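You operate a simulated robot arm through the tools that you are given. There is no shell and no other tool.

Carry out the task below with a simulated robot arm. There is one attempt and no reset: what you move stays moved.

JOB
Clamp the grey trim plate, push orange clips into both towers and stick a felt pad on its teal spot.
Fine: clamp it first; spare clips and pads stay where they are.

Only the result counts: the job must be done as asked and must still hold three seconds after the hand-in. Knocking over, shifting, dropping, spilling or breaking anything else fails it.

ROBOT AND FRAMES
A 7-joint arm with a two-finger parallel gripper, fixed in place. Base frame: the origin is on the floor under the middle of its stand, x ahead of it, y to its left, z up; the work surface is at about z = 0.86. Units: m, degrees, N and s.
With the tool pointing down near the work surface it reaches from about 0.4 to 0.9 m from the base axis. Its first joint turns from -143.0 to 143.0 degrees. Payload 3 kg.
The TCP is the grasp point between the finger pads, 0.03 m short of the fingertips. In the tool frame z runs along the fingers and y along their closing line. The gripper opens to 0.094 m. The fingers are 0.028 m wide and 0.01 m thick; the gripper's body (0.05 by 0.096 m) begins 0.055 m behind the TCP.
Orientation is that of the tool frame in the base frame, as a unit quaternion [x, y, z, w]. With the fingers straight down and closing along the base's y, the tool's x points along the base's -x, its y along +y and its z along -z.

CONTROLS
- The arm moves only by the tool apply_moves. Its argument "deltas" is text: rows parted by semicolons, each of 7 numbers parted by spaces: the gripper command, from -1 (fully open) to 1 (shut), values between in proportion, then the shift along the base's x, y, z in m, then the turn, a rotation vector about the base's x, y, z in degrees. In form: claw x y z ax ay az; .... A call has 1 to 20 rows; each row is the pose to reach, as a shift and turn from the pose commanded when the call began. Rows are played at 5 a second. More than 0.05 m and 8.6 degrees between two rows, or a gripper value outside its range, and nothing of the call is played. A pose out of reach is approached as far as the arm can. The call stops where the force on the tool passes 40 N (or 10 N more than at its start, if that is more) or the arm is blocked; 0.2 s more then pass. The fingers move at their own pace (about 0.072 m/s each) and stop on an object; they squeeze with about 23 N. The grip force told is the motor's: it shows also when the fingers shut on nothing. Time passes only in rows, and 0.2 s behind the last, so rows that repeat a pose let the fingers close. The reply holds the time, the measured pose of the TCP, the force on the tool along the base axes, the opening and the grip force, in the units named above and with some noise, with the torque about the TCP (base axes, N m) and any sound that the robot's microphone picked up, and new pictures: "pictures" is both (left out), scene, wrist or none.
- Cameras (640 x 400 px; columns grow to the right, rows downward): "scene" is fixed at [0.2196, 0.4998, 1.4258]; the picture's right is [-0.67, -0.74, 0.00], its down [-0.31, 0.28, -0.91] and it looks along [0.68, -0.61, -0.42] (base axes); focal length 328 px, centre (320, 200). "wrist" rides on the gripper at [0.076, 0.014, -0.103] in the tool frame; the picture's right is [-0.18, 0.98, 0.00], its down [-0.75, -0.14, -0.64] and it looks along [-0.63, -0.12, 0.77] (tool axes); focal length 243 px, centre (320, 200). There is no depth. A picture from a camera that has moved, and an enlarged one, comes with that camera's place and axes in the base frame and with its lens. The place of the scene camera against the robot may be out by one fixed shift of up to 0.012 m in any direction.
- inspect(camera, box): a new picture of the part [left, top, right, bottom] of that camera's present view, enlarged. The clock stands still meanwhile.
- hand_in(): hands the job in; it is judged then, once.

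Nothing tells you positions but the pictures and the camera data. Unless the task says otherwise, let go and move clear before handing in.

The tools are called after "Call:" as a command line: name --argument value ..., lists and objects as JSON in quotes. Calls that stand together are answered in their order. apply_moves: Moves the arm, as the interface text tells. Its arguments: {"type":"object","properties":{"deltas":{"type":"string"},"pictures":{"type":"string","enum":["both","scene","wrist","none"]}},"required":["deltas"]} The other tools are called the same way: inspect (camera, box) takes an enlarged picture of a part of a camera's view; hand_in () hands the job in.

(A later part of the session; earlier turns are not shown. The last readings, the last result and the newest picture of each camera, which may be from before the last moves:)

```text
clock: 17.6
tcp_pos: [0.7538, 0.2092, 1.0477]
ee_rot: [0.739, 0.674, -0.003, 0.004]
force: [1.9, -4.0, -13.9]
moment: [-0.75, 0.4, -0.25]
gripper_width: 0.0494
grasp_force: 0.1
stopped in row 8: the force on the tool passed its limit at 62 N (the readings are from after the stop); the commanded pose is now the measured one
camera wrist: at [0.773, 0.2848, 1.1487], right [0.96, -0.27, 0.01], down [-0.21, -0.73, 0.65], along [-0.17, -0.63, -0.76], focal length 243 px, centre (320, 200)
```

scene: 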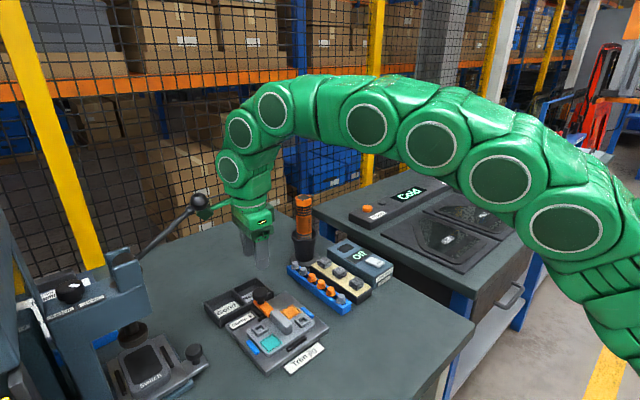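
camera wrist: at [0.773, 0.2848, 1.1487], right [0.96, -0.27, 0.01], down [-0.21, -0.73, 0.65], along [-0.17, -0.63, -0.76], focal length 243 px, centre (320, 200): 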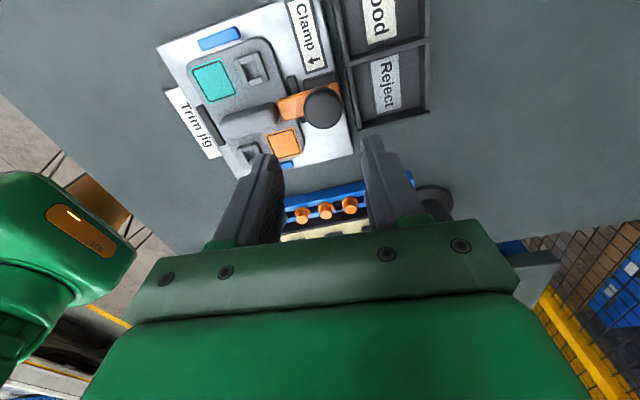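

The wrist camera, now swung to +y, bumped the underside of the press lever's knob on the way up. I'll check the lever, then back down and turn the tool back before rising.

Call:
inspect --camera "scene" --box '[120, 160, 280, 280]'

Call:
apply_moves --deltas "-0.05 0 0 -0.01 0 0 0; -0.05 0 0 -0.025 0 0 0; -0.05 0 0 -0.04 0 0 0" --pictures "both"

Call:
inspect --camera "scene" --box '[120, 160, 280, 280]'

```text
3.33 times, centred on (200, 220) of scene
camera zoom: at [0.2196, 0.4998, 1.4258], right [-0.67, -0.74, 0.0], down [-0.31, 0.28, -0.91], along [0.68, -0.61, -0.42], focal length 1094 px, centre (720, 133)
```

zoom: 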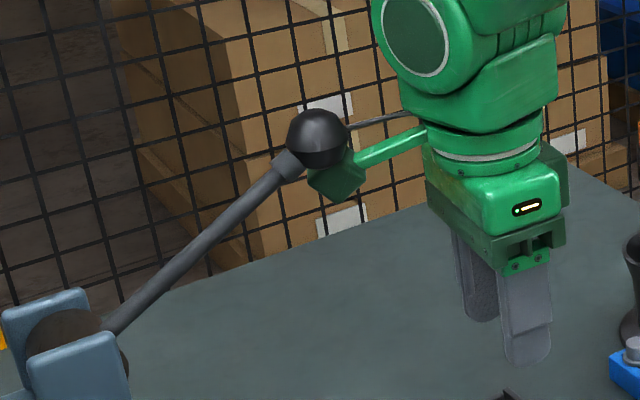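

```text
clock: 18.4
tcp_pos: [0.7534, 0.2089, 1.0084]
ee_rot: [0.74, 0.673, -0.001, 0.005]
force: [0.2, -0.2, -0.3]
moment: [-0.01, 0.02, -0.01]
gripper_width: 0.0494
grasp_force: 0.0
camera wrist: at [0.7727, 0.2856, 1.1093], right [0.96, -0.27, 0.01], down [-0.21, -0.73, 0.65], along [-0.17, -0.62, -0.76], focal length 243 px, centre (320, 200)
```

scene: 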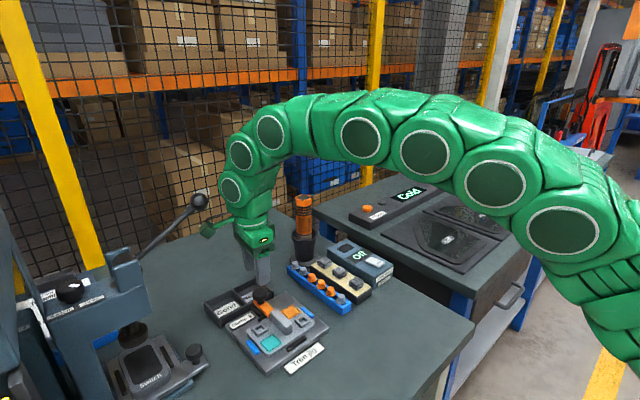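
wrist: 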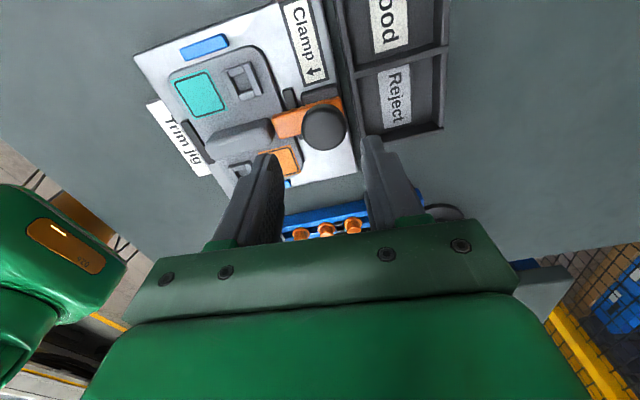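

```text
3.33 times, centred on (200, 220) of scene
camera zoom: at [0.2196, 0.4998, 1.4258], right [-0.67, -0.74, 0.0], down [-0.31, 0.28, -0.91], along [0.68, -0.61, -0.42], focal length 1094 px, centre (720, 133)
```

zoom: 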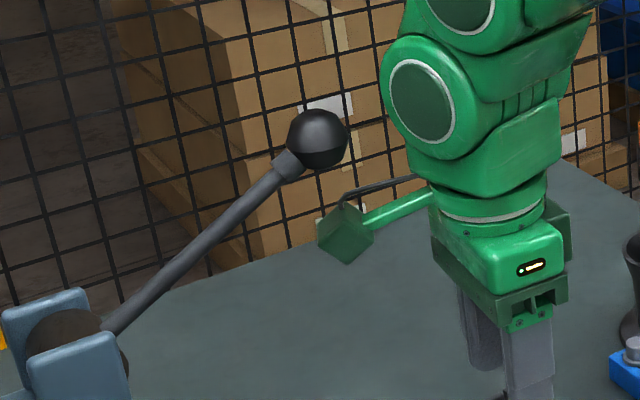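

The lever is exactly where it was, at px (199, 202). I'll lower slightly and rotate the tool back to its normal yaw while drifting away from the lever.

Call:
apply_moves --deltas "-0.05 0 -0.005 -0.012 0 0 4; -0.05 -0.003 -0.01 -0.012 0 0 12; -0.05 -0.006 -0.015 -0.012 0 0 20; -0.05 -0.01 -0.02 -0.012 0 0 28; -0.05 -0.015 -0.025 -0.012 0 0 36; -0.05 -0.02 -0.03 -0.01 0 0 44; -0.05 -0.025 -0.035 -0.005 0 0 52; -0.05 -0.03 -0.04 0 0 0 60; -0.05 -0.04 -0.045 0.01 0 0 68; -0.05 -0.05 -0.05 0.02 0 0 76; -0.05 -0.06 -0.055 0.03 0 0 84; -0.05 -0.07 -0.06 0.04 0 0 92; -0.05 -0.08 -0.07 0.05 0 0 95.2; -0.05 -0.09 -0.08 0.06 0 0 95.2" --pictures "both"

```text
clock: 21.4
tcp_pos: [0.6634, 0.1291, 1.0696]
ee_rot: [0.001, 1.0, 0.003, 0.004]
force: [-0.4, 0.1, 0.1]
moment: [0.02, 0.02, 0.0]
gripper_width: 0.0494
grasp_force: 0.1
camera wrist: at [0.585, 0.144, 1.1707], right [0.18, 0.98, 0.01], down [0.75, -0.15, 0.65], along [0.64, -0.11, -0.76], focal length 243 px, centre (320, 200)
```

scene: 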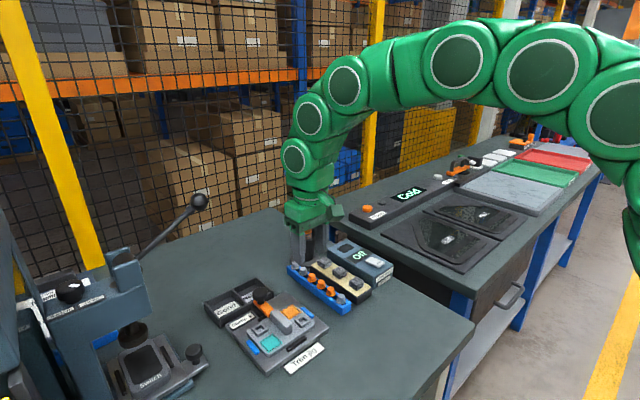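
wrist: 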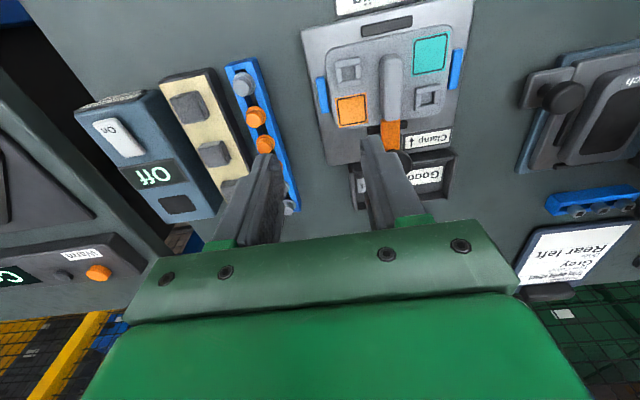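

Call:
inspect --camera "scene" --box '[200, 265, 330, 375]'

Call:
inspect --camera "wrist" --box '[290, 0, 490, 150]'

Call:
inspect --camera "wrist" --box '[150, 40, 310, 220]'

```text
3.64 times, centred on (265, 320) of scene
camera zoom: at [0.2196, 0.4998, 1.4258], right [-0.67, -0.74, 0.0], down [-0.31, 0.28, -0.91], along [0.68, -0.61, -0.42], focal length 1193 px, centre (520, -236)
```

zoom: 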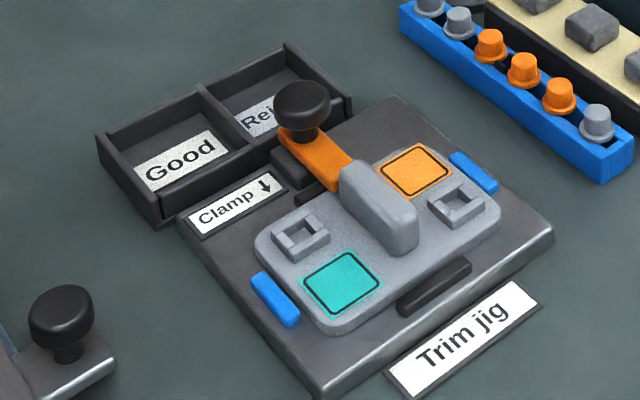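

```text
2.67 times, centred on (390, 75) of wrist
camera zoom: at [0.585, 0.144, 1.1707], right [0.18, 0.98, 0.01], down [0.75, -0.15, 0.65], along [0.64, -0.11, -0.76], focal length 647 px, centre (133, 533)
```

zoom: 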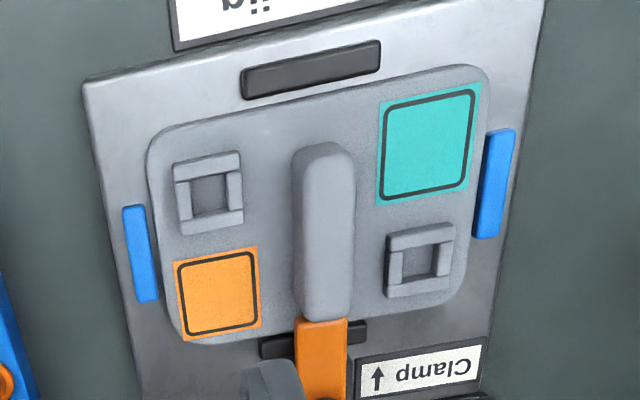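

```text
2.22 times, centred on (230, 130) of wrist
camera zoom: at [0.585, 0.144, 1.1707], right [0.18, 0.98, 0.01], down [0.75, -0.15, 0.65], along [0.64, -0.11, -0.76], focal length 539 px, centre (520, 356)
```

zoom: 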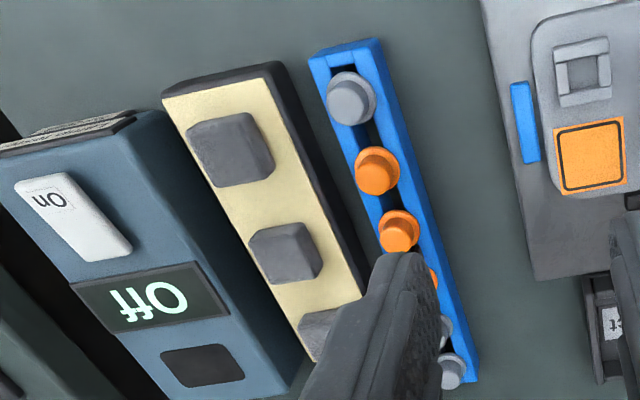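

The clamp is over the plate and stays put. The clips sit in a rack along x, near y≈0.052, and the first orange one is near x≈0.68. I'll go above it and square up the small tool tilt for a close look.

Call:
apply_moves --deltas "-0.05 0.005 -0.03 -0.01 0 0 0; -0.05 0.01 -0.06 -0.03 -0.34 0.46 0.11; -0.05 0.017 -0.077 -0.06 -0.34 0.46 0.11; -0.05 0.017 -0.077 -0.09 -0.34 0.46 0.11; -0.05 0.017 -0.077 -0.09 -0.34 0.46 0.11" --pictures "both"

Call:
inspect --camera "wrist" --box '[240, 60, 420, 220]'

Call:
inspect --camera "scene" --box '[270, 230, 390, 320]'

```text
clock: 22.6
tcp_pos: [0.6789, 0.0523, 0.9794]
ee_rot: [0.0, 1.0, 0.0, 0.0]
force: [0.3, -0.1, 0.3]
moment: [0.02, 0.0, -0.01]
gripper_width: 0.0496
grasp_force: 0.1
camera wrist: at [0.6022, 0.0674, 1.0803], right [0.18, 0.98, 0.0], down [0.75, -0.14, 0.64], along [0.63, -0.12, -0.77], focal length 243 px, centre (320, 200)
```

scene: 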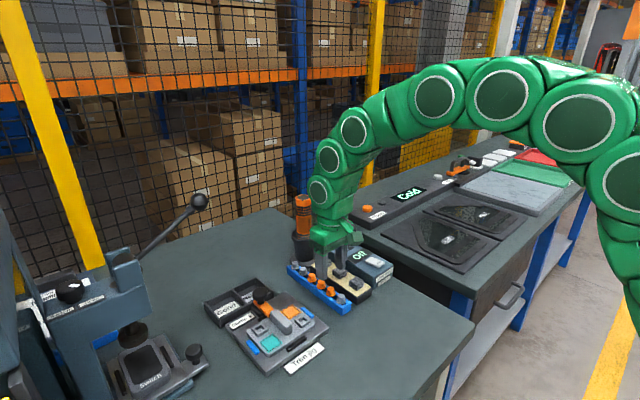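
wrist: 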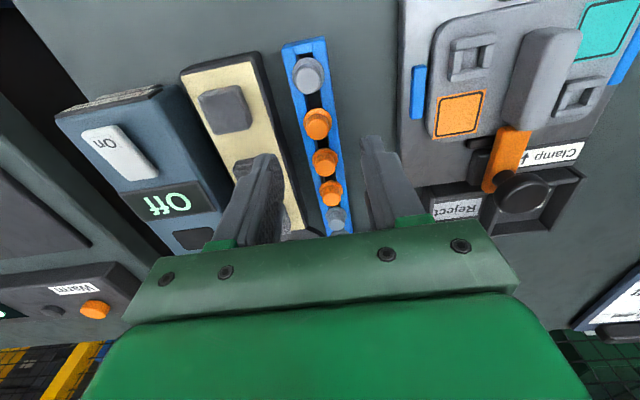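

```text
2.50 times, centred on (330, 140) of wrist
camera zoom: at [0.6022, 0.0674, 1.0803], right [0.18, 0.98, 0.0], down [0.75, -0.14, 0.64], along [0.63, -0.12, -0.77], focal length 606 px, centre (295, 350)
```

zoom: 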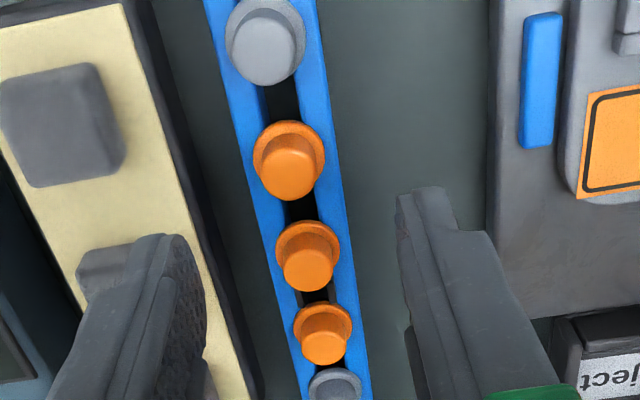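

```text
4.44 times, centred on (330, 275) of scene
camera zoom: at [0.2196, 0.4998, 1.4258], right [-0.67, -0.74, 0.0], down [-0.31, 0.28, -0.91], along [0.68, -0.61, -0.42], focal length 1459 px, centre (276, -133)
```

zoom: 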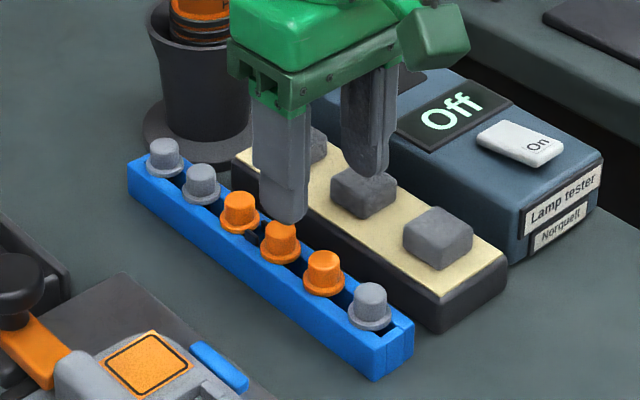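

Call:
apply_moves --deltas "0.1 0.001 -0.0018 -0.02 0 0 0; 0.1 0.001 -0.0018 -0.035 0 0 0; 0.1 0.001 -0.0018 -0.035 0 0 0" --pictures "wrist"

Call:
inspect --camera "wrist" --box '[250, 100, 390, 220]'

Call:
inspect --camera "scene" --box '[280, 240, 380, 310]'

```text
clock: 23.4
tcp_pos: [0.6794, 0.0519, 0.9442]
ee_rot: [0.0, 1.0, 0.0, 0.0]
force: [-0.2, -1.1, -0.4]
moment: [0.03, -0.02, 0.01]
gripper_width: 0.0421
grasp_force: 0.1
camera wrist: at [0.6036, 0.0659, 1.0455], right [0.18, 0.98, 0.0], down [0.75, -0.14, 0.64], along [0.63, -0.12, -0.77], focal length 243 px, centre (320, 200)
```

wrist: 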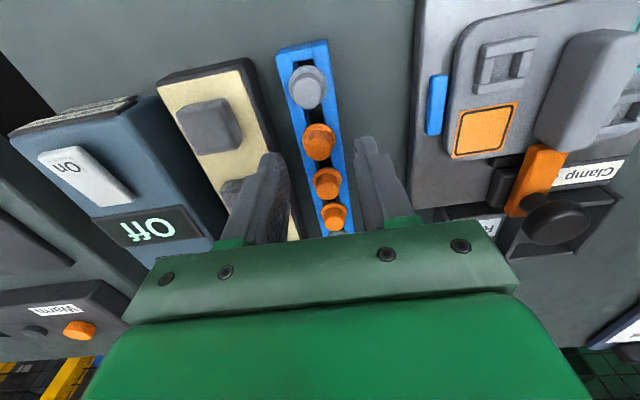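

```text
3.33 times, centred on (320, 160) of wrist
camera zoom: at [0.6036, 0.0659, 1.0455], right [0.18, 0.98, 0.0], down [0.75, -0.14, 0.64], along [0.63, -0.12, -0.77], focal length 809 px, centre (320, 333)
```

zoom: 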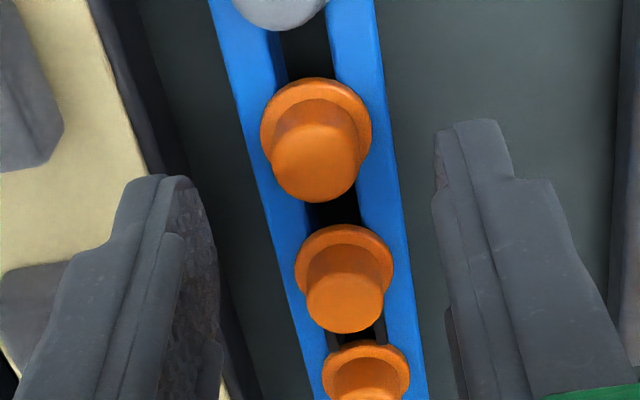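

```text
5.71 times, centred on (330, 275) of scene
camera zoom: at [0.2196, 0.4998, 1.4258], right [-0.67, -0.74, 0.0], down [-0.31, 0.28, -0.91], along [0.68, -0.61, -0.42], focal length 1875 px, centre (263, -229)
```

zoom: 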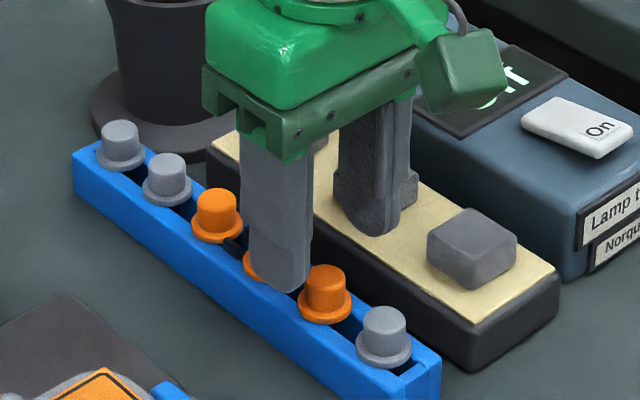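

The first orange clip's cap top works out at about (0.6815, 0.0497, 0.899), with the flange top near 0.885. I'll shift 2 mm, go down until the tips are just above the flange, and grip the cap.

Call:
apply_moves --deltas "0.1 0.002 -0.0015 -0.01 0 0 0; 0.1 0.002 -0.0015 -0.02 0 0 0; 0.1 0.002 -0.0015 -0.0275 0 0 0; 0.1 0.002 -0.0015 -0.0275 0 0 0" --pictures "wrist"

Call:
inspect --camera "wrist" --box '[250, 100, 390, 220]'

Call:
inspect --camera "scene" --box '[280, 240, 380, 310]'

```text
clock: 24.4
tcp_pos: [0.6819, 0.0488, 0.9162]
ee_rot: [0.001, 1.0, 0.001, 0.0]
force: [0.2, 0.0, 0.6]
moment: [-0.01, 0.02, -0.01]
gripper_width: 0.0424
grasp_force: 0.0
camera wrist: at [0.6062, 0.0639, 1.0183], right [0.18, 0.98, 0.0], down [0.75, -0.14, 0.64], along [0.63, -0.12, -0.77], focal length 243 px, centre (320, 200)
```

wrist: 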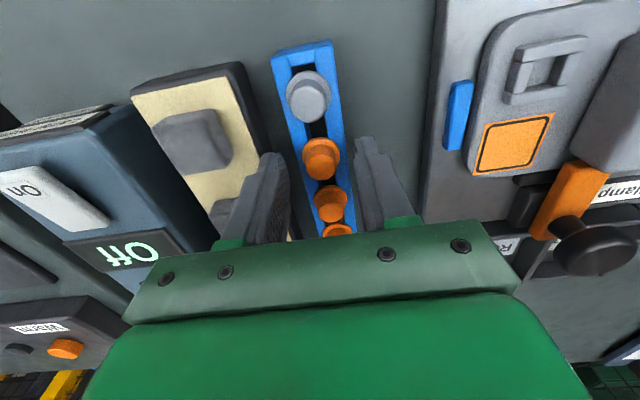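

```text
3.33 times, centred on (320, 160) of wrist
camera zoom: at [0.6062, 0.0639, 1.0183], right [0.18, 0.98, 0.0], down [0.75, -0.14, 0.64], along [0.63, -0.12, -0.77], focal length 809 px, centre (320, 333)
```

zoom: 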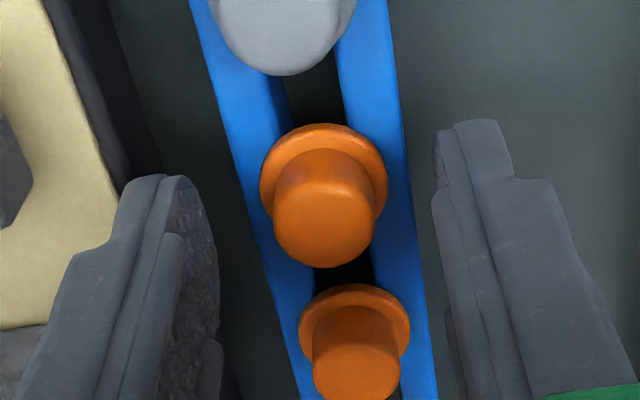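

```text
5.71 times, centred on (330, 275) of scene
camera zoom: at [0.2196, 0.4998, 1.4258], right [-0.67, -0.74, 0.0], down [-0.31, 0.28, -0.91], along [0.68, -0.61, -0.42], focal length 1875 px, centre (263, -229)
```

zoom: 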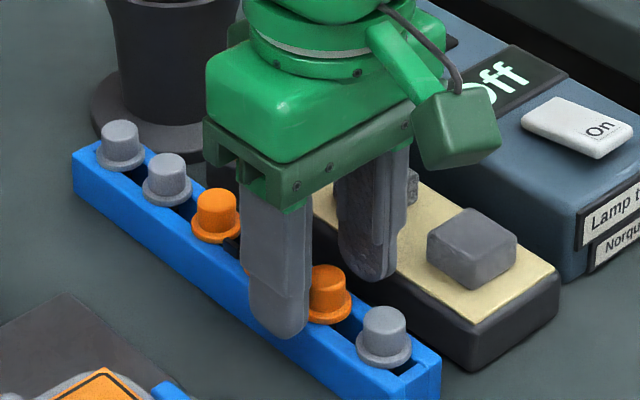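

Call:
apply_moves --deltas "1 0 0 0 0 0 0; 1 0 0 0 0 0 0; 1 0 0 0 0 0 0; 1 0 0 0 0 0 0" --pictures "wrist"

Call:
inspect --camera "wrist" --box '[250, 100, 390, 220]'

```text
clock: 25.4
tcp_pos: [0.683, 0.0488, 0.9162]
ee_rot: [0.0, 1.0, -0.001, 0.002]
force: [0.0, 0.0, 21.0]
moment: [-0.01, 0.01, 0.01]
gripper_width: 0.0084
grasp_force: 23.0
camera wrist: at [0.6062, 0.0639, 1.0189], right [0.18, 0.98, 0.0], down [0.75, -0.14, 0.64], along [0.63, -0.12, -0.77], focal length 243 px, centre (320, 200)
```

wrist: 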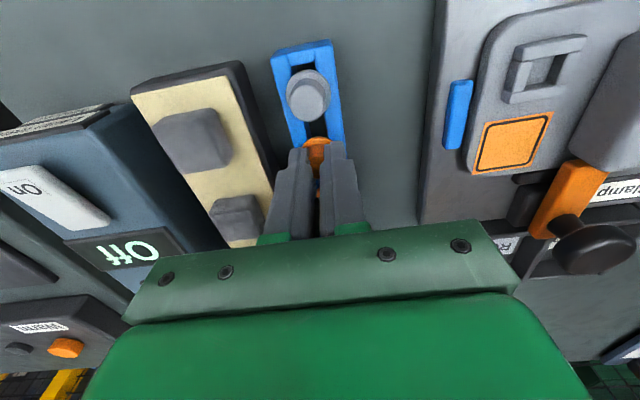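

```text
3.33 times, centred on (320, 160) of wrist
camera zoom: at [0.6062, 0.0639, 1.0189], right [0.18, 0.98, 0.0], down [0.75, -0.14, 0.64], along [0.63, -0.12, -0.77], focal length 809 px, centre (320, 333)
```

zoom: 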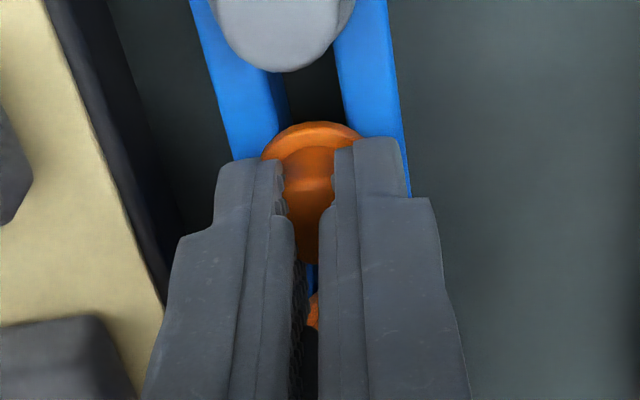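

The fingers closed to 8 mm with a 21 N upward push, so the tips were riding on the top edge of the cap. The clip must sit about 1 cm lower than I took it. I'll open again and re-measure.

Call:
apply_moves --deltas "0.1 0 0 0 0 0 0; 0.1 0 0 0 0 0 0; 0.1 0 0 0 0 0 0; 0.1 0 0 0.012 0 0 0; 0.1 0 0 0.012 0 0 0" --pictures "wrist"

Call:
inspect --camera "wrist" --box '[250, 100, 390, 220]'

Call:
inspect --camera "scene" --box '[280, 240, 380, 310]'

```text
clock: 26.6
tcp_pos: [0.6829, 0.0492, 0.9287]
ee_rot: [0.001, 1.0, 0.0, 0.001]
force: [0.4, -0.2, -0.4]
moment: [-0.04, 0.01, 0.01]
gripper_width: 0.0419
grasp_force: 0.1
camera wrist: at [0.6059, 0.0641, 1.0304], right [0.18, 0.98, 0.0], down [0.75, -0.14, 0.64], along [0.63, -0.12, -0.77], focal length 243 px, centre (320, 200)
```

wrist: 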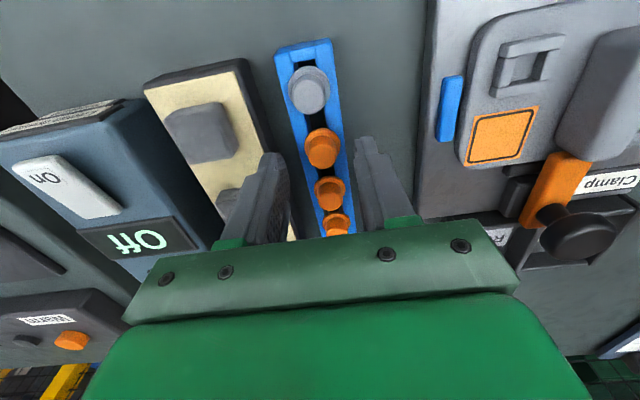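

```text
3.33 times, centred on (320, 160) of wrist
camera zoom: at [0.6059, 0.0641, 1.0304], right [0.18, 0.98, 0.0], down [0.75, -0.14, 0.64], along [0.63, -0.12, -0.77], focal length 809 px, centre (320, 333)
```

zoom: 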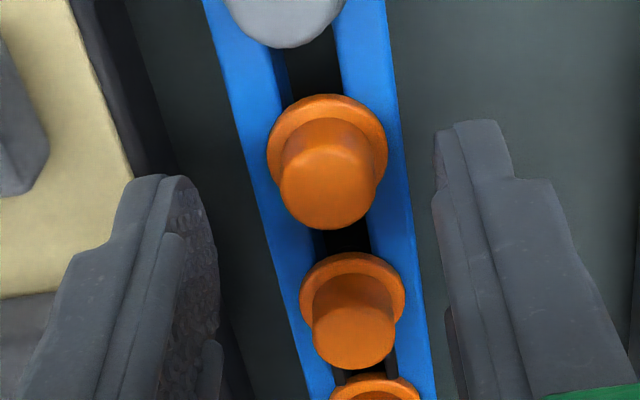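

```text
5.71 times, centred on (330, 275) of scene
camera zoom: at [0.2196, 0.4998, 1.4258], right [-0.67, -0.74, 0.0], down [-0.31, 0.28, -0.91], along [0.68, -0.61, -0.42], focal length 1875 px, centre (263, -229)
```

zoom: 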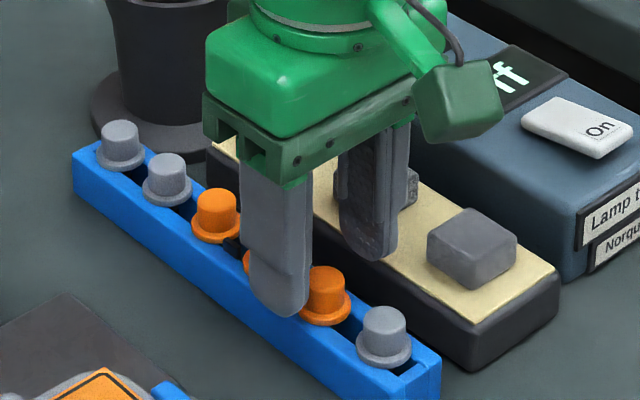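

The clip is still seated, with its cap top near (0.6865, 0.0505, 0.887). I'll shift and go 1 cm lower than before, watching the vertical force, then grip.

Call:
apply_moves --deltas "0.1 0.0036 0.0013 -0.008 0 0 0; 0.1 0.0036 0.0013 -0.016 0 0 0; 0.1 0.0036 0.0013 -0.022 0 0 0; 0.1 0.0036 0.0013 -0.022 0 0 0" --pictures "wrist"

Call:
inspect --camera "wrist" --box '[250, 100, 390, 220]'

Call:
inspect --camera "scene" --box '[280, 240, 380, 310]'

```text
clock: 27.6
tcp_pos: [0.6858, 0.05, 0.9077]
ee_rot: [0.0, 1.0, -0.001, 0.001]
force: [1.0, -0.8, -0.3]
moment: [0.02, -0.02, 0.01]
gripper_width: 0.0422
grasp_force: 0.0
camera wrist: at [0.6092, 0.0652, 1.0082], right [0.18, 0.98, 0.0], down [0.75, -0.14, 0.64], along [0.63, -0.12, -0.77], focal length 243 px, centre (320, 200)
```

wrist: 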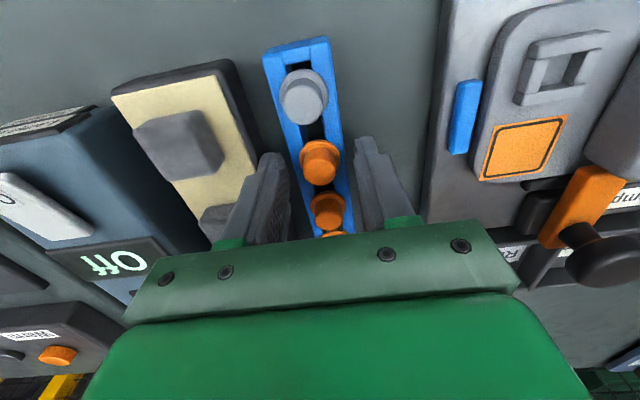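

```text
3.33 times, centred on (320, 160) of wrist
camera zoom: at [0.6092, 0.0652, 1.0082], right [0.18, 0.98, 0.0], down [0.75, -0.14, 0.64], along [0.63, -0.12, -0.77], focal length 809 px, centre (320, 333)
```

zoom: 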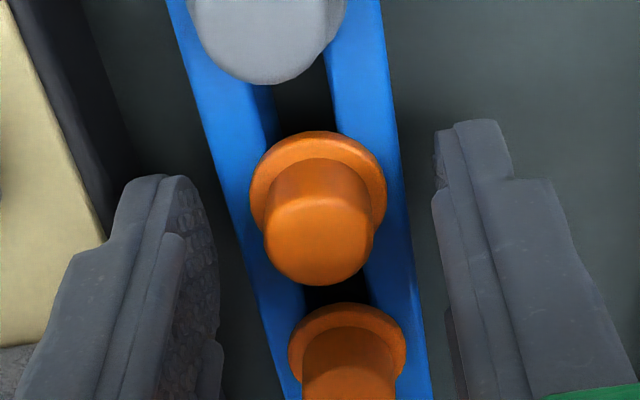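

```text
5.71 times, centred on (330, 275) of scene
camera zoom: at [0.2196, 0.4998, 1.4258], right [-0.67, -0.74, 0.0], down [-0.31, 0.28, -0.91], along [0.68, -0.61, -0.42], focal length 1875 px, centre (263, -229)
```

zoom: 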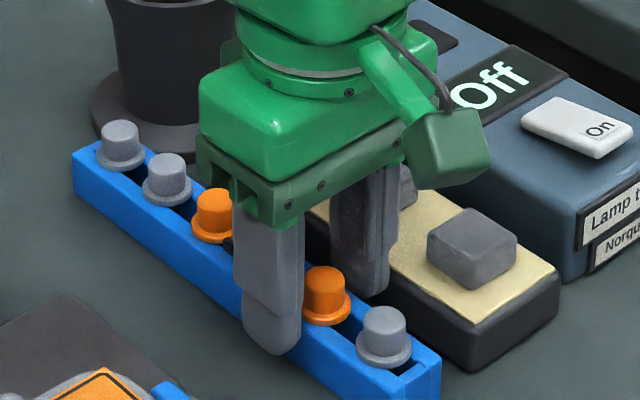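

Call:
apply_moves --deltas "1 0 0 0 0 0 0; 1 0 0 0 0 0 0; 1 0 0 0 0 0 0; 1 0 0 0 0 0 0" --pictures "wrist"

Call:
inspect --camera "wrist" --box '[250, 100, 390, 220]'

Call:
inspect --camera "scene" --box '[280, 240, 380, 310]'

```text
clock: 28.6
tcp_pos: [0.6857, 0.0505, 0.9063]
ee_rot: [0.0, 1.0, 0.0, 0.0]
force: [2.4, -5.6, 0.2]
moment: [-0.21, -0.08, -0.16]
gripper_width: 0.0317
grasp_force: 45.2
camera wrist: at [0.6092, 0.065, 1.0082], right [0.18, 0.98, 0.0], down [0.75, -0.14, 0.64], along [0.63, -0.12, -0.77], focal length 243 px, centre (320, 200)
```

wrist: 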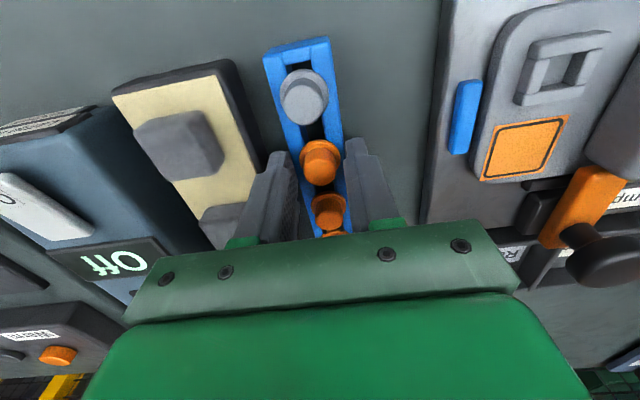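

```text
3.33 times, centred on (320, 160) of wrist
camera zoom: at [0.6092, 0.065, 1.0082], right [0.18, 0.98, 0.0], down [0.75, -0.14, 0.64], along [0.63, -0.12, -0.77], focal length 809 px, centre (320, 333)
```

zoom: 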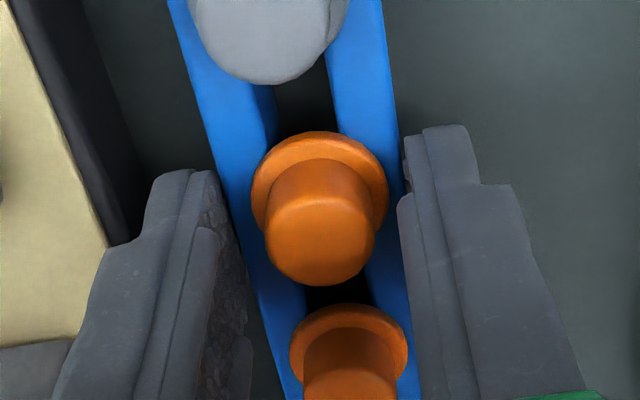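

```text
5.71 times, centred on (330, 275) of scene
camera zoom: at [0.2196, 0.4998, 1.4258], right [-0.67, -0.74, 0.0], down [-0.31, 0.28, -0.91], along [0.68, -0.61, -0.42], focal length 1875 px, centre (263, -229)
```

zoom: 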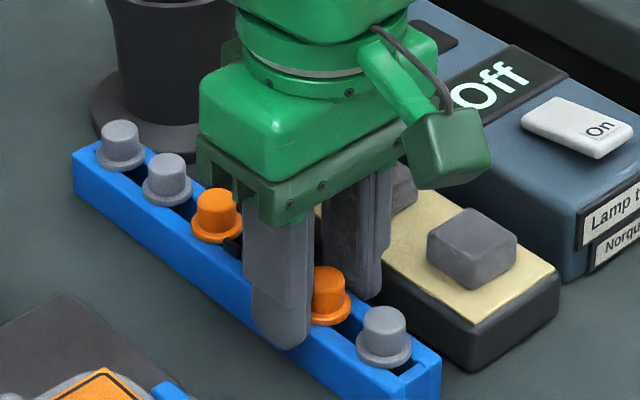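

This time the tips closed on the rack sides (31.7 mm), so they were slightly too low. The useful height is between the two tries. I'll open, rise 4.5 mm and close again.

Call:
apply_moves --deltas "0.1 0 0 0 0 0 0; 0.1 0 0 0 0 0 0; 0.1 0 0 0.0045 0 0 0; 0.1 0 0 0.0045 0 0 0; 0.4 0 0 0.0045 0 0 0; 1 0 0 0.0045 0 0 0; 1 0 0 0.0045 0 0 0; 1 0 0 0.0045 0 0 0" --pictures "wrist"

Call:
inspect --camera "wrist" --box '[250, 100, 390, 220]'

Call:
inspect --camera "scene" --box '[280, 240, 380, 310]'

```text
clock: 30.4
tcp_pos: [0.686, 0.0501, 0.9113]
ee_rot: [0.0, 1.0, 0.0, 0.0]
force: [-2.0, -4.9, 0.6]
moment: [-0.14, 0.07, -0.18]
gripper_width: 0.0318
grasp_force: 45.6
camera wrist: at [0.609, 0.065, 1.0126], right [0.18, 0.98, 0.0], down [0.75, -0.14, 0.64], along [0.63, -0.12, -0.77], focal length 243 px, centre (320, 200)
```

wrist: 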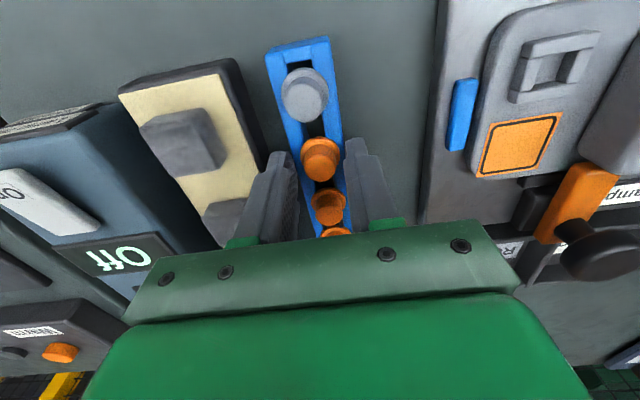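

```text
3.33 times, centred on (320, 160) of wrist
camera zoom: at [0.609, 0.065, 1.0126], right [0.18, 0.98, 0.0], down [0.75, -0.14, 0.64], along [0.63, -0.12, -0.77], focal length 809 px, centre (320, 333)
```

zoom: 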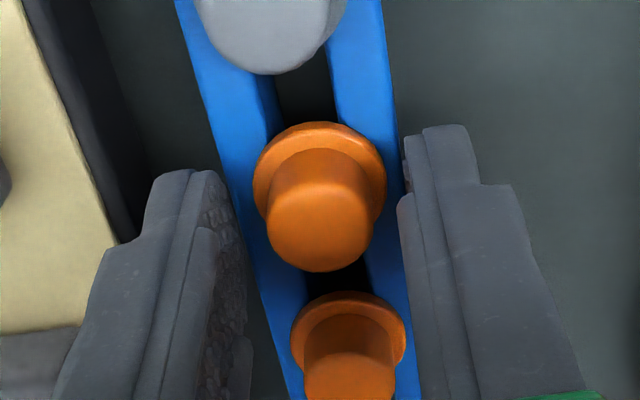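

```text
5.71 times, centred on (330, 275) of scene
camera zoom: at [0.2196, 0.4998, 1.4258], right [-0.67, -0.74, 0.0], down [-0.31, 0.28, -0.91], along [0.68, -0.61, -0.42], focal length 1875 px, centre (263, -229)
```

zoom: 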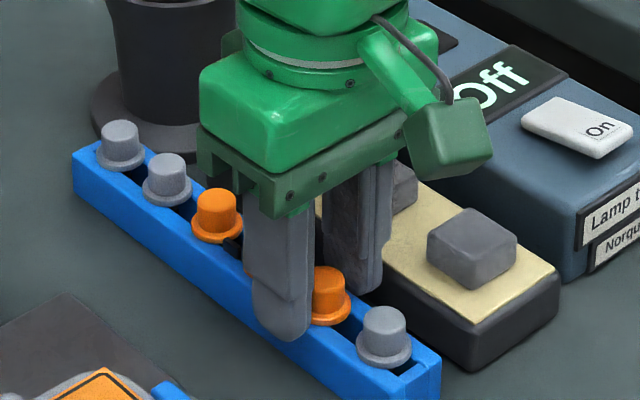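

Call:
apply_moves --deltas "0.1 0 0 0 0 0 0; 0.1 0 0 0 0 0 0; 0.1 0 0 0.003 0 0 0; 0.1 0 0 0.003 0 0 0; 0.4 0 0 0.003 0 0 0; 1 0 0 0.003 0 0 0; 1 0 0 0.003 0 0 0; 1 0 0 0.003 0 0 0" --pictures "wrist"

Call:
inspect --camera "wrist" --box '[250, 100, 390, 220]'

```text
clock: 32.2
tcp_pos: [0.6864, 0.0492, 0.9132]
ee_rot: [-0.001, 1.0, 0.0, 0.0]
force: [-1.2, -5.6, 0.6]
moment: [-0.26, 0.11, -0.12]
gripper_width: 0.0317
grasp_force: 44.8
camera wrist: at [0.6089, 0.065, 1.0156], right [0.18, 0.98, 0.0], down [0.75, -0.14, 0.64], along [0.63, -0.12, -0.77], focal length 243 px, centre (320, 200)
```

wrist: 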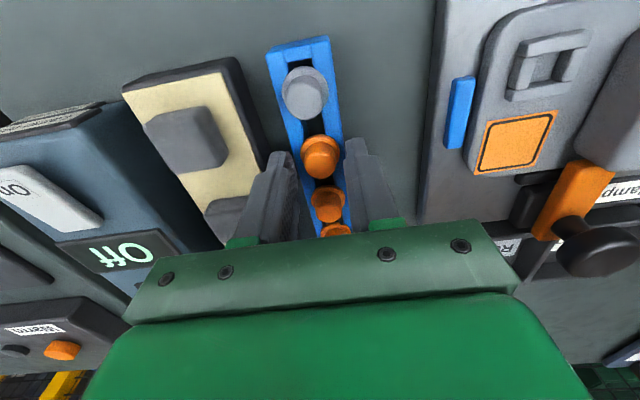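

```text
3.33 times, centred on (320, 160) of wrist
camera zoom: at [0.6089, 0.065, 1.0156], right [0.18, 0.98, 0.0], down [0.75, -0.14, 0.64], along [0.63, -0.12, -0.77], focal length 809 px, centre (320, 333)
```

zoom: 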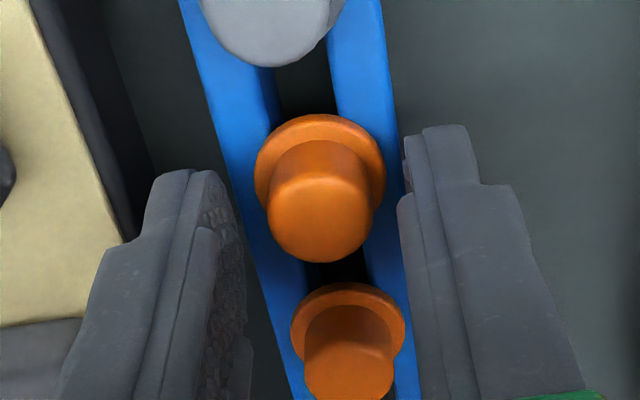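

The rack top must be near 0.885, which puts the clip's cap between about 0.888 and 0.902 with its axis near x≈0.679. I'll open, move back 7 mm in x, set the tips just above the flange and close on the cap.

Call:
apply_moves --deltas "0.1 0 0 0 0 0 0; 0.1 0 0 0 0 0 0; 0.1 0 0.001 0.01 0 0 0; 0.1 -0.0075 0.001 0.01 0 0 0; 0.1 -0.0075 0.001 0.0055 0 0 0; 0.1 -0.0075 0.001 0.0055 0 0 0" --pictures "wrist"

Call:
inspect --camera "wrist" --box '[250, 100, 390, 220]'

Call:
inspect --camera "scene" --box '[280, 240, 380, 310]'

```text
clock: 33.6
tcp_pos: [0.6791, 0.0507, 0.9193]
ee_rot: [-0.001, 1.0, 0.0, 0.0]
force: [-0.7, -0.4, -0.2]
moment: [-0.01, 0.03, 0.0]
gripper_width: 0.0423
grasp_force: 0.0
camera wrist: at [0.6018, 0.0665, 1.0209], right [0.18, 0.98, 0.0], down [0.75, -0.14, 0.64], along [0.63, -0.12, -0.77], focal length 243 px, centre (320, 200)
```

wrist: 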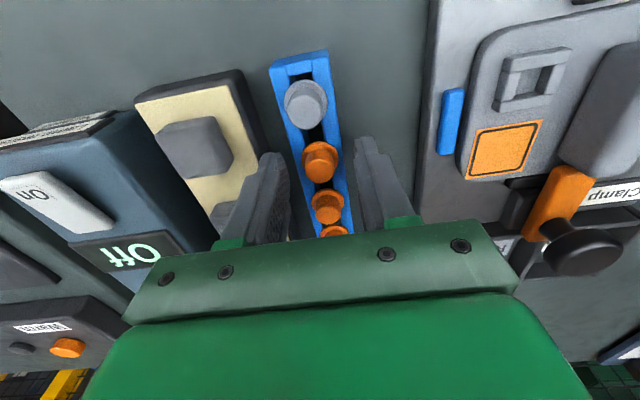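

```text
3.33 times, centred on (320, 160) of wrist
camera zoom: at [0.6018, 0.0665, 1.0209], right [0.18, 0.98, 0.0], down [0.75, -0.14, 0.64], along [0.63, -0.12, -0.77], focal length 809 px, centre (320, 333)
```

zoom: 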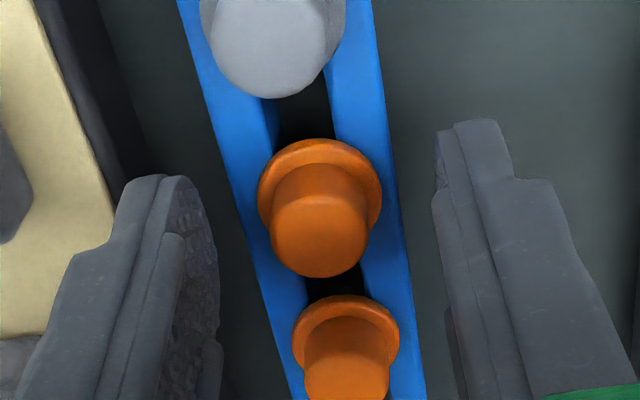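

```text
5.71 times, centred on (330, 275) of scene
camera zoom: at [0.2196, 0.4998, 1.4258], right [-0.67, -0.74, 0.0], down [-0.31, 0.28, -0.91], along [0.68, -0.61, -0.42], focal length 1875 px, centre (263, -229)
```

zoom: 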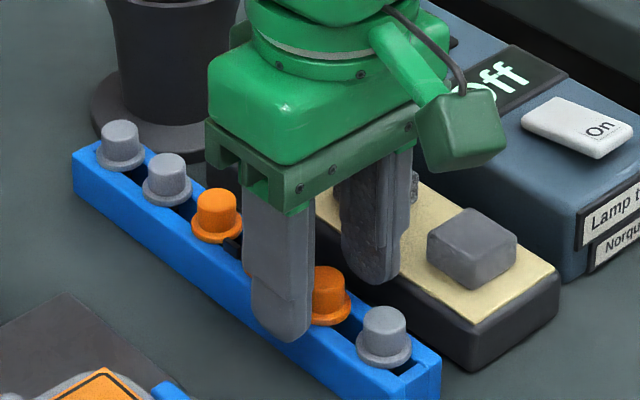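

Call:
apply_moves --deltas "0.4 0 0 0 0 0 0; 1 0 0 0 0 0 0; 1 0 0 0 0 0 0; 1 0 0 0 0 0 0" --pictures "wrist"

Call:
inspect --camera "wrist" --box '[250, 100, 390, 220]'

Call:
inspect --camera "scene" --box '[280, 240, 380, 310]'

```text
clock: 34.6
tcp_pos: [0.6789, 0.0512, 0.9182]
ee_rot: [0.0, 1.0, 0.0, -0.001]
force: [0.1, -0.5, 0.2]
moment: [0.01, 0.02, -0.03]
gripper_width: 0.0076
grasp_force: 22.7
camera wrist: at [0.6018, 0.0665, 1.021], right [0.18, 0.98, 0.0], down [0.75, -0.14, 0.64], along [0.63, -0.12, -0.77], focal length 243 px, centre (320, 200)
```

wrist: 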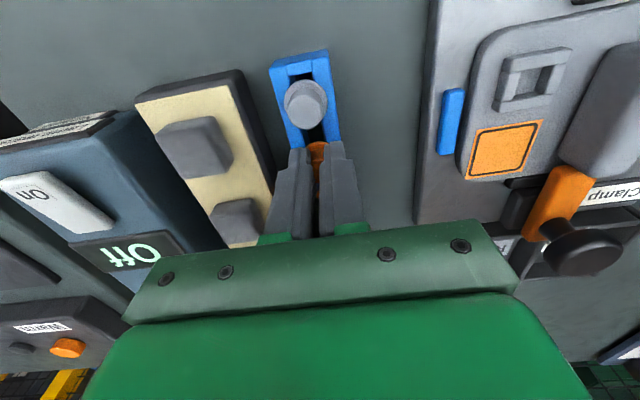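

```text
3.33 times, centred on (320, 160) of wrist
camera zoom: at [0.6018, 0.0665, 1.021], right [0.18, 0.98, 0.0], down [0.75, -0.14, 0.64], along [0.63, -0.12, -0.77], focal length 809 px, centre (320, 333)
```

zoom: 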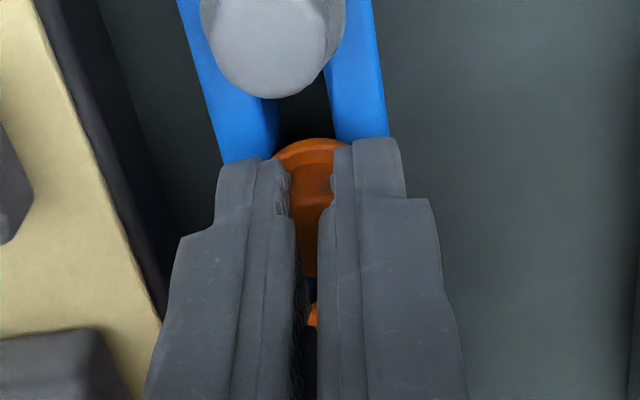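

```text
5.71 times, centred on (330, 275) of scene
camera zoom: at [0.2196, 0.4998, 1.4258], right [-0.67, -0.74, 0.0], down [-0.31, 0.28, -0.91], along [0.68, -0.61, -0.42], focal length 1875 px, centre (263, -229)
```

zoom: 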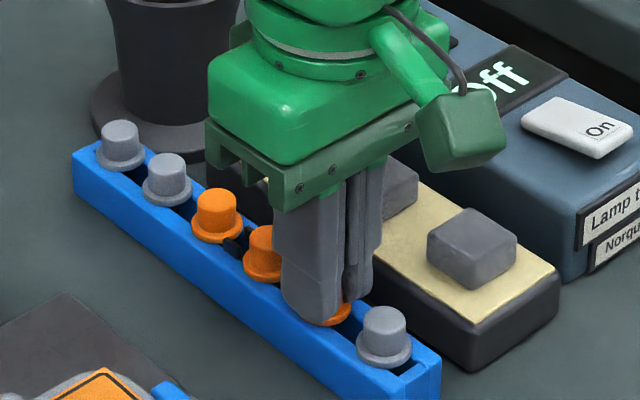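

The fingers closed to 7.6 mm on the clip with no side load. I'll lift slightly and check whether the clip comes along.

Call:
apply_moves --deltas "1 0 0 0.005 0 0 0; 1 0 0 0.012 0 0 0; 1 0 0 0.02 0 0 0; 1 0 0 0.03 0 0 0; 1 0 0 0.03 0 0 0" --pictures "both"

Call:
inspect --camera "wrist" --box '[250, 100, 390, 220]'

Call:
inspect --camera "scene" --box '[280, 230, 380, 300]'

```text
clock: 35.9
tcp_pos: [0.6786, 0.0508, 0.9492]
ee_rot: [0.0, 1.0, 0.0, 0.0]
force: [-0.6, 0.7, -0.5]
moment: [0.0, -0.01, 0.05]
gripper_width: 0.008
grasp_force: 23.5
camera wrist: at [0.6021, 0.066, 1.0511], right [0.18, 0.98, 0.0], down [0.75, -0.14, 0.64], along [0.63, -0.12, -0.77], focal length 243 px, centre (320, 200)
```

scene: 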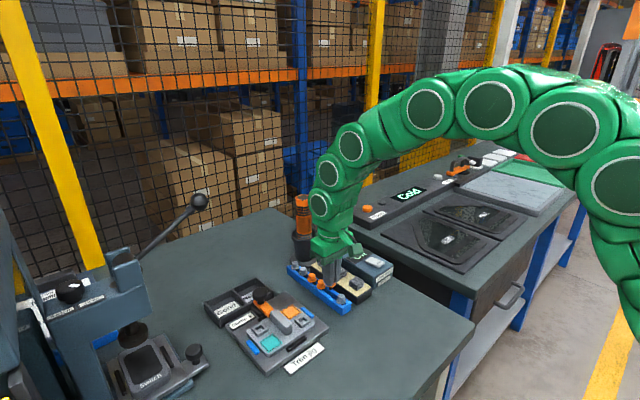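
wrist: 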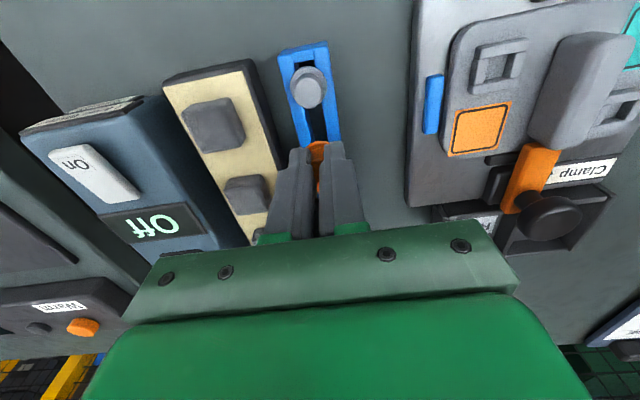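

```text
3.33 times, centred on (320, 160) of wrist
camera zoom: at [0.6021, 0.066, 1.0511], right [0.18, 0.98, 0.0], down [0.75, -0.14, 0.64], along [0.63, -0.12, -0.77], focal length 809 px, centre (320, 333)
```

zoom: 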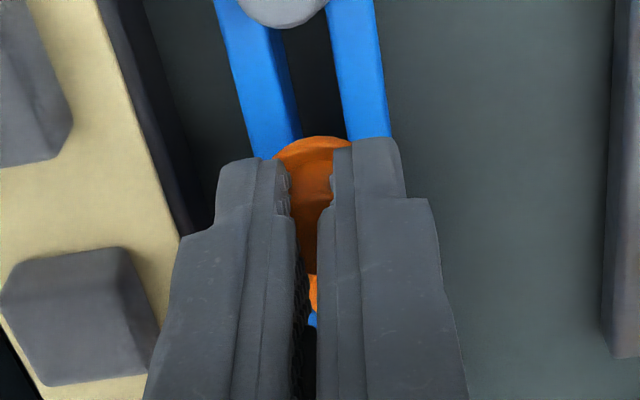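

```text
5.71 times, centred on (330, 265) of scene
camera zoom: at [0.2196, 0.4998, 1.4258], right [-0.67, -0.74, 0.0], down [-0.31, 0.28, -0.91], along [0.68, -0.61, -0.42], focal length 1875 px, centre (263, -171)
```

zoom: 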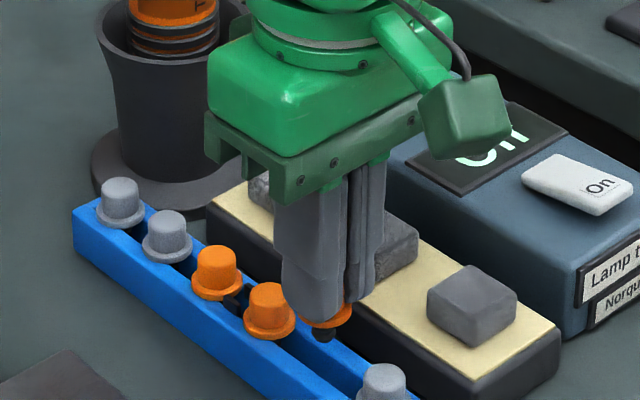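

The clip came out and hangs from the fingers, flange just under the tips and a dark stem below. The towers come out at T1≈(0.652, 0.1645) and T2≈(0.694, 0.2475), tops near z 0.893. I'll carry the clip over T1.

Call:
apply_moves --deltas "1 0 0 0.012 0 0 0; 1 0 0 0.025 0 0 0; 1 -0.008 0.035 0.03 0 0 0; 1 -0.017 0.07 0.03 0 0 0; 1 -0.0265 0.1 0.03 0 0 0; 1 -0.0265 0.1137 0.03 0 0 0; 1 -0.0265 0.1137 0.015 0 0 0; 1 -0.0265 0.1137 0.01 0 0 0; 1 -0.0265 0.1137 0.01 0 0 0" --pictures "both"

Call:
inspect --camera "wrist" --box '[250, 100, 390, 220]'

Call:
inspect --camera "scene" --box '[240, 260, 340, 340]'

```text
clock: 37.9
tcp_pos: [0.6532, 0.1643, 0.9598]
ee_rot: [0.0, 1.0, 0.001, 0.0]
force: [0.4, 0.2, 0.1]
moment: [-0.02, -0.01, 0.02]
gripper_width: 0.0138
grasp_force: 22.8
camera wrist: at [0.5756, 0.1795, 1.0615], right [0.18, 0.98, 0.0], down [0.75, -0.14, 0.64], along [0.63, -0.12, -0.77], focal length 243 px, centre (320, 200)
```

scene: 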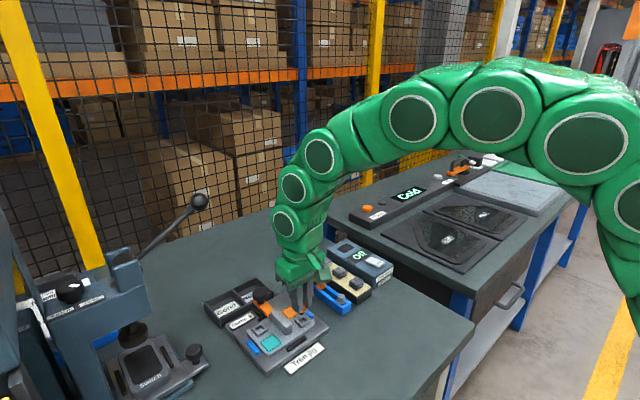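
wrist: 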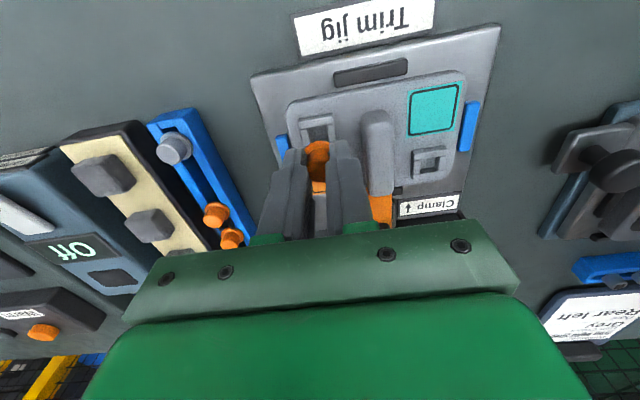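

```text
3.33 times, centred on (320, 160) of wrist
camera zoom: at [0.5756, 0.1795, 1.0615], right [0.18, 0.98, 0.0], down [0.75, -0.14, 0.64], along [0.63, -0.12, -0.77], focal length 809 px, centre (320, 333)
```

zoom: 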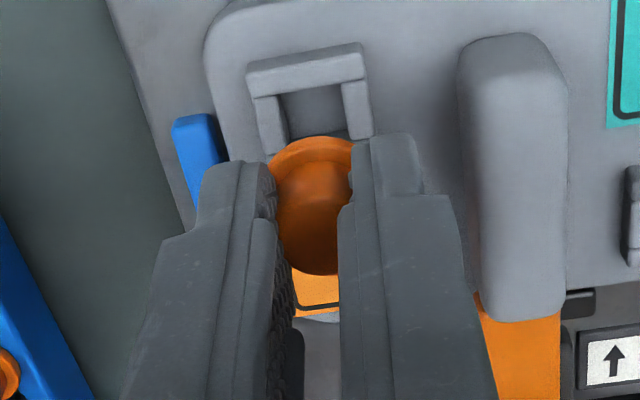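

```text
5.00 times, centred on (290, 300) of scene
camera zoom: at [0.2196, 0.4998, 1.4258], right [-0.67, -0.74, 0.0], down [-0.31, 0.28, -0.91], along [0.68, -0.61, -0.42], focal length 1641 px, centre (470, -300)
```

zoom: 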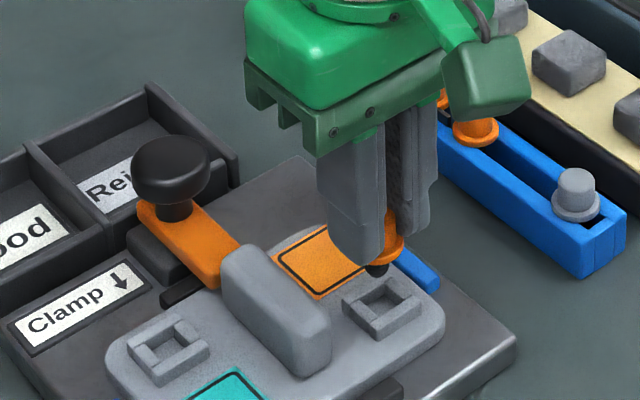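

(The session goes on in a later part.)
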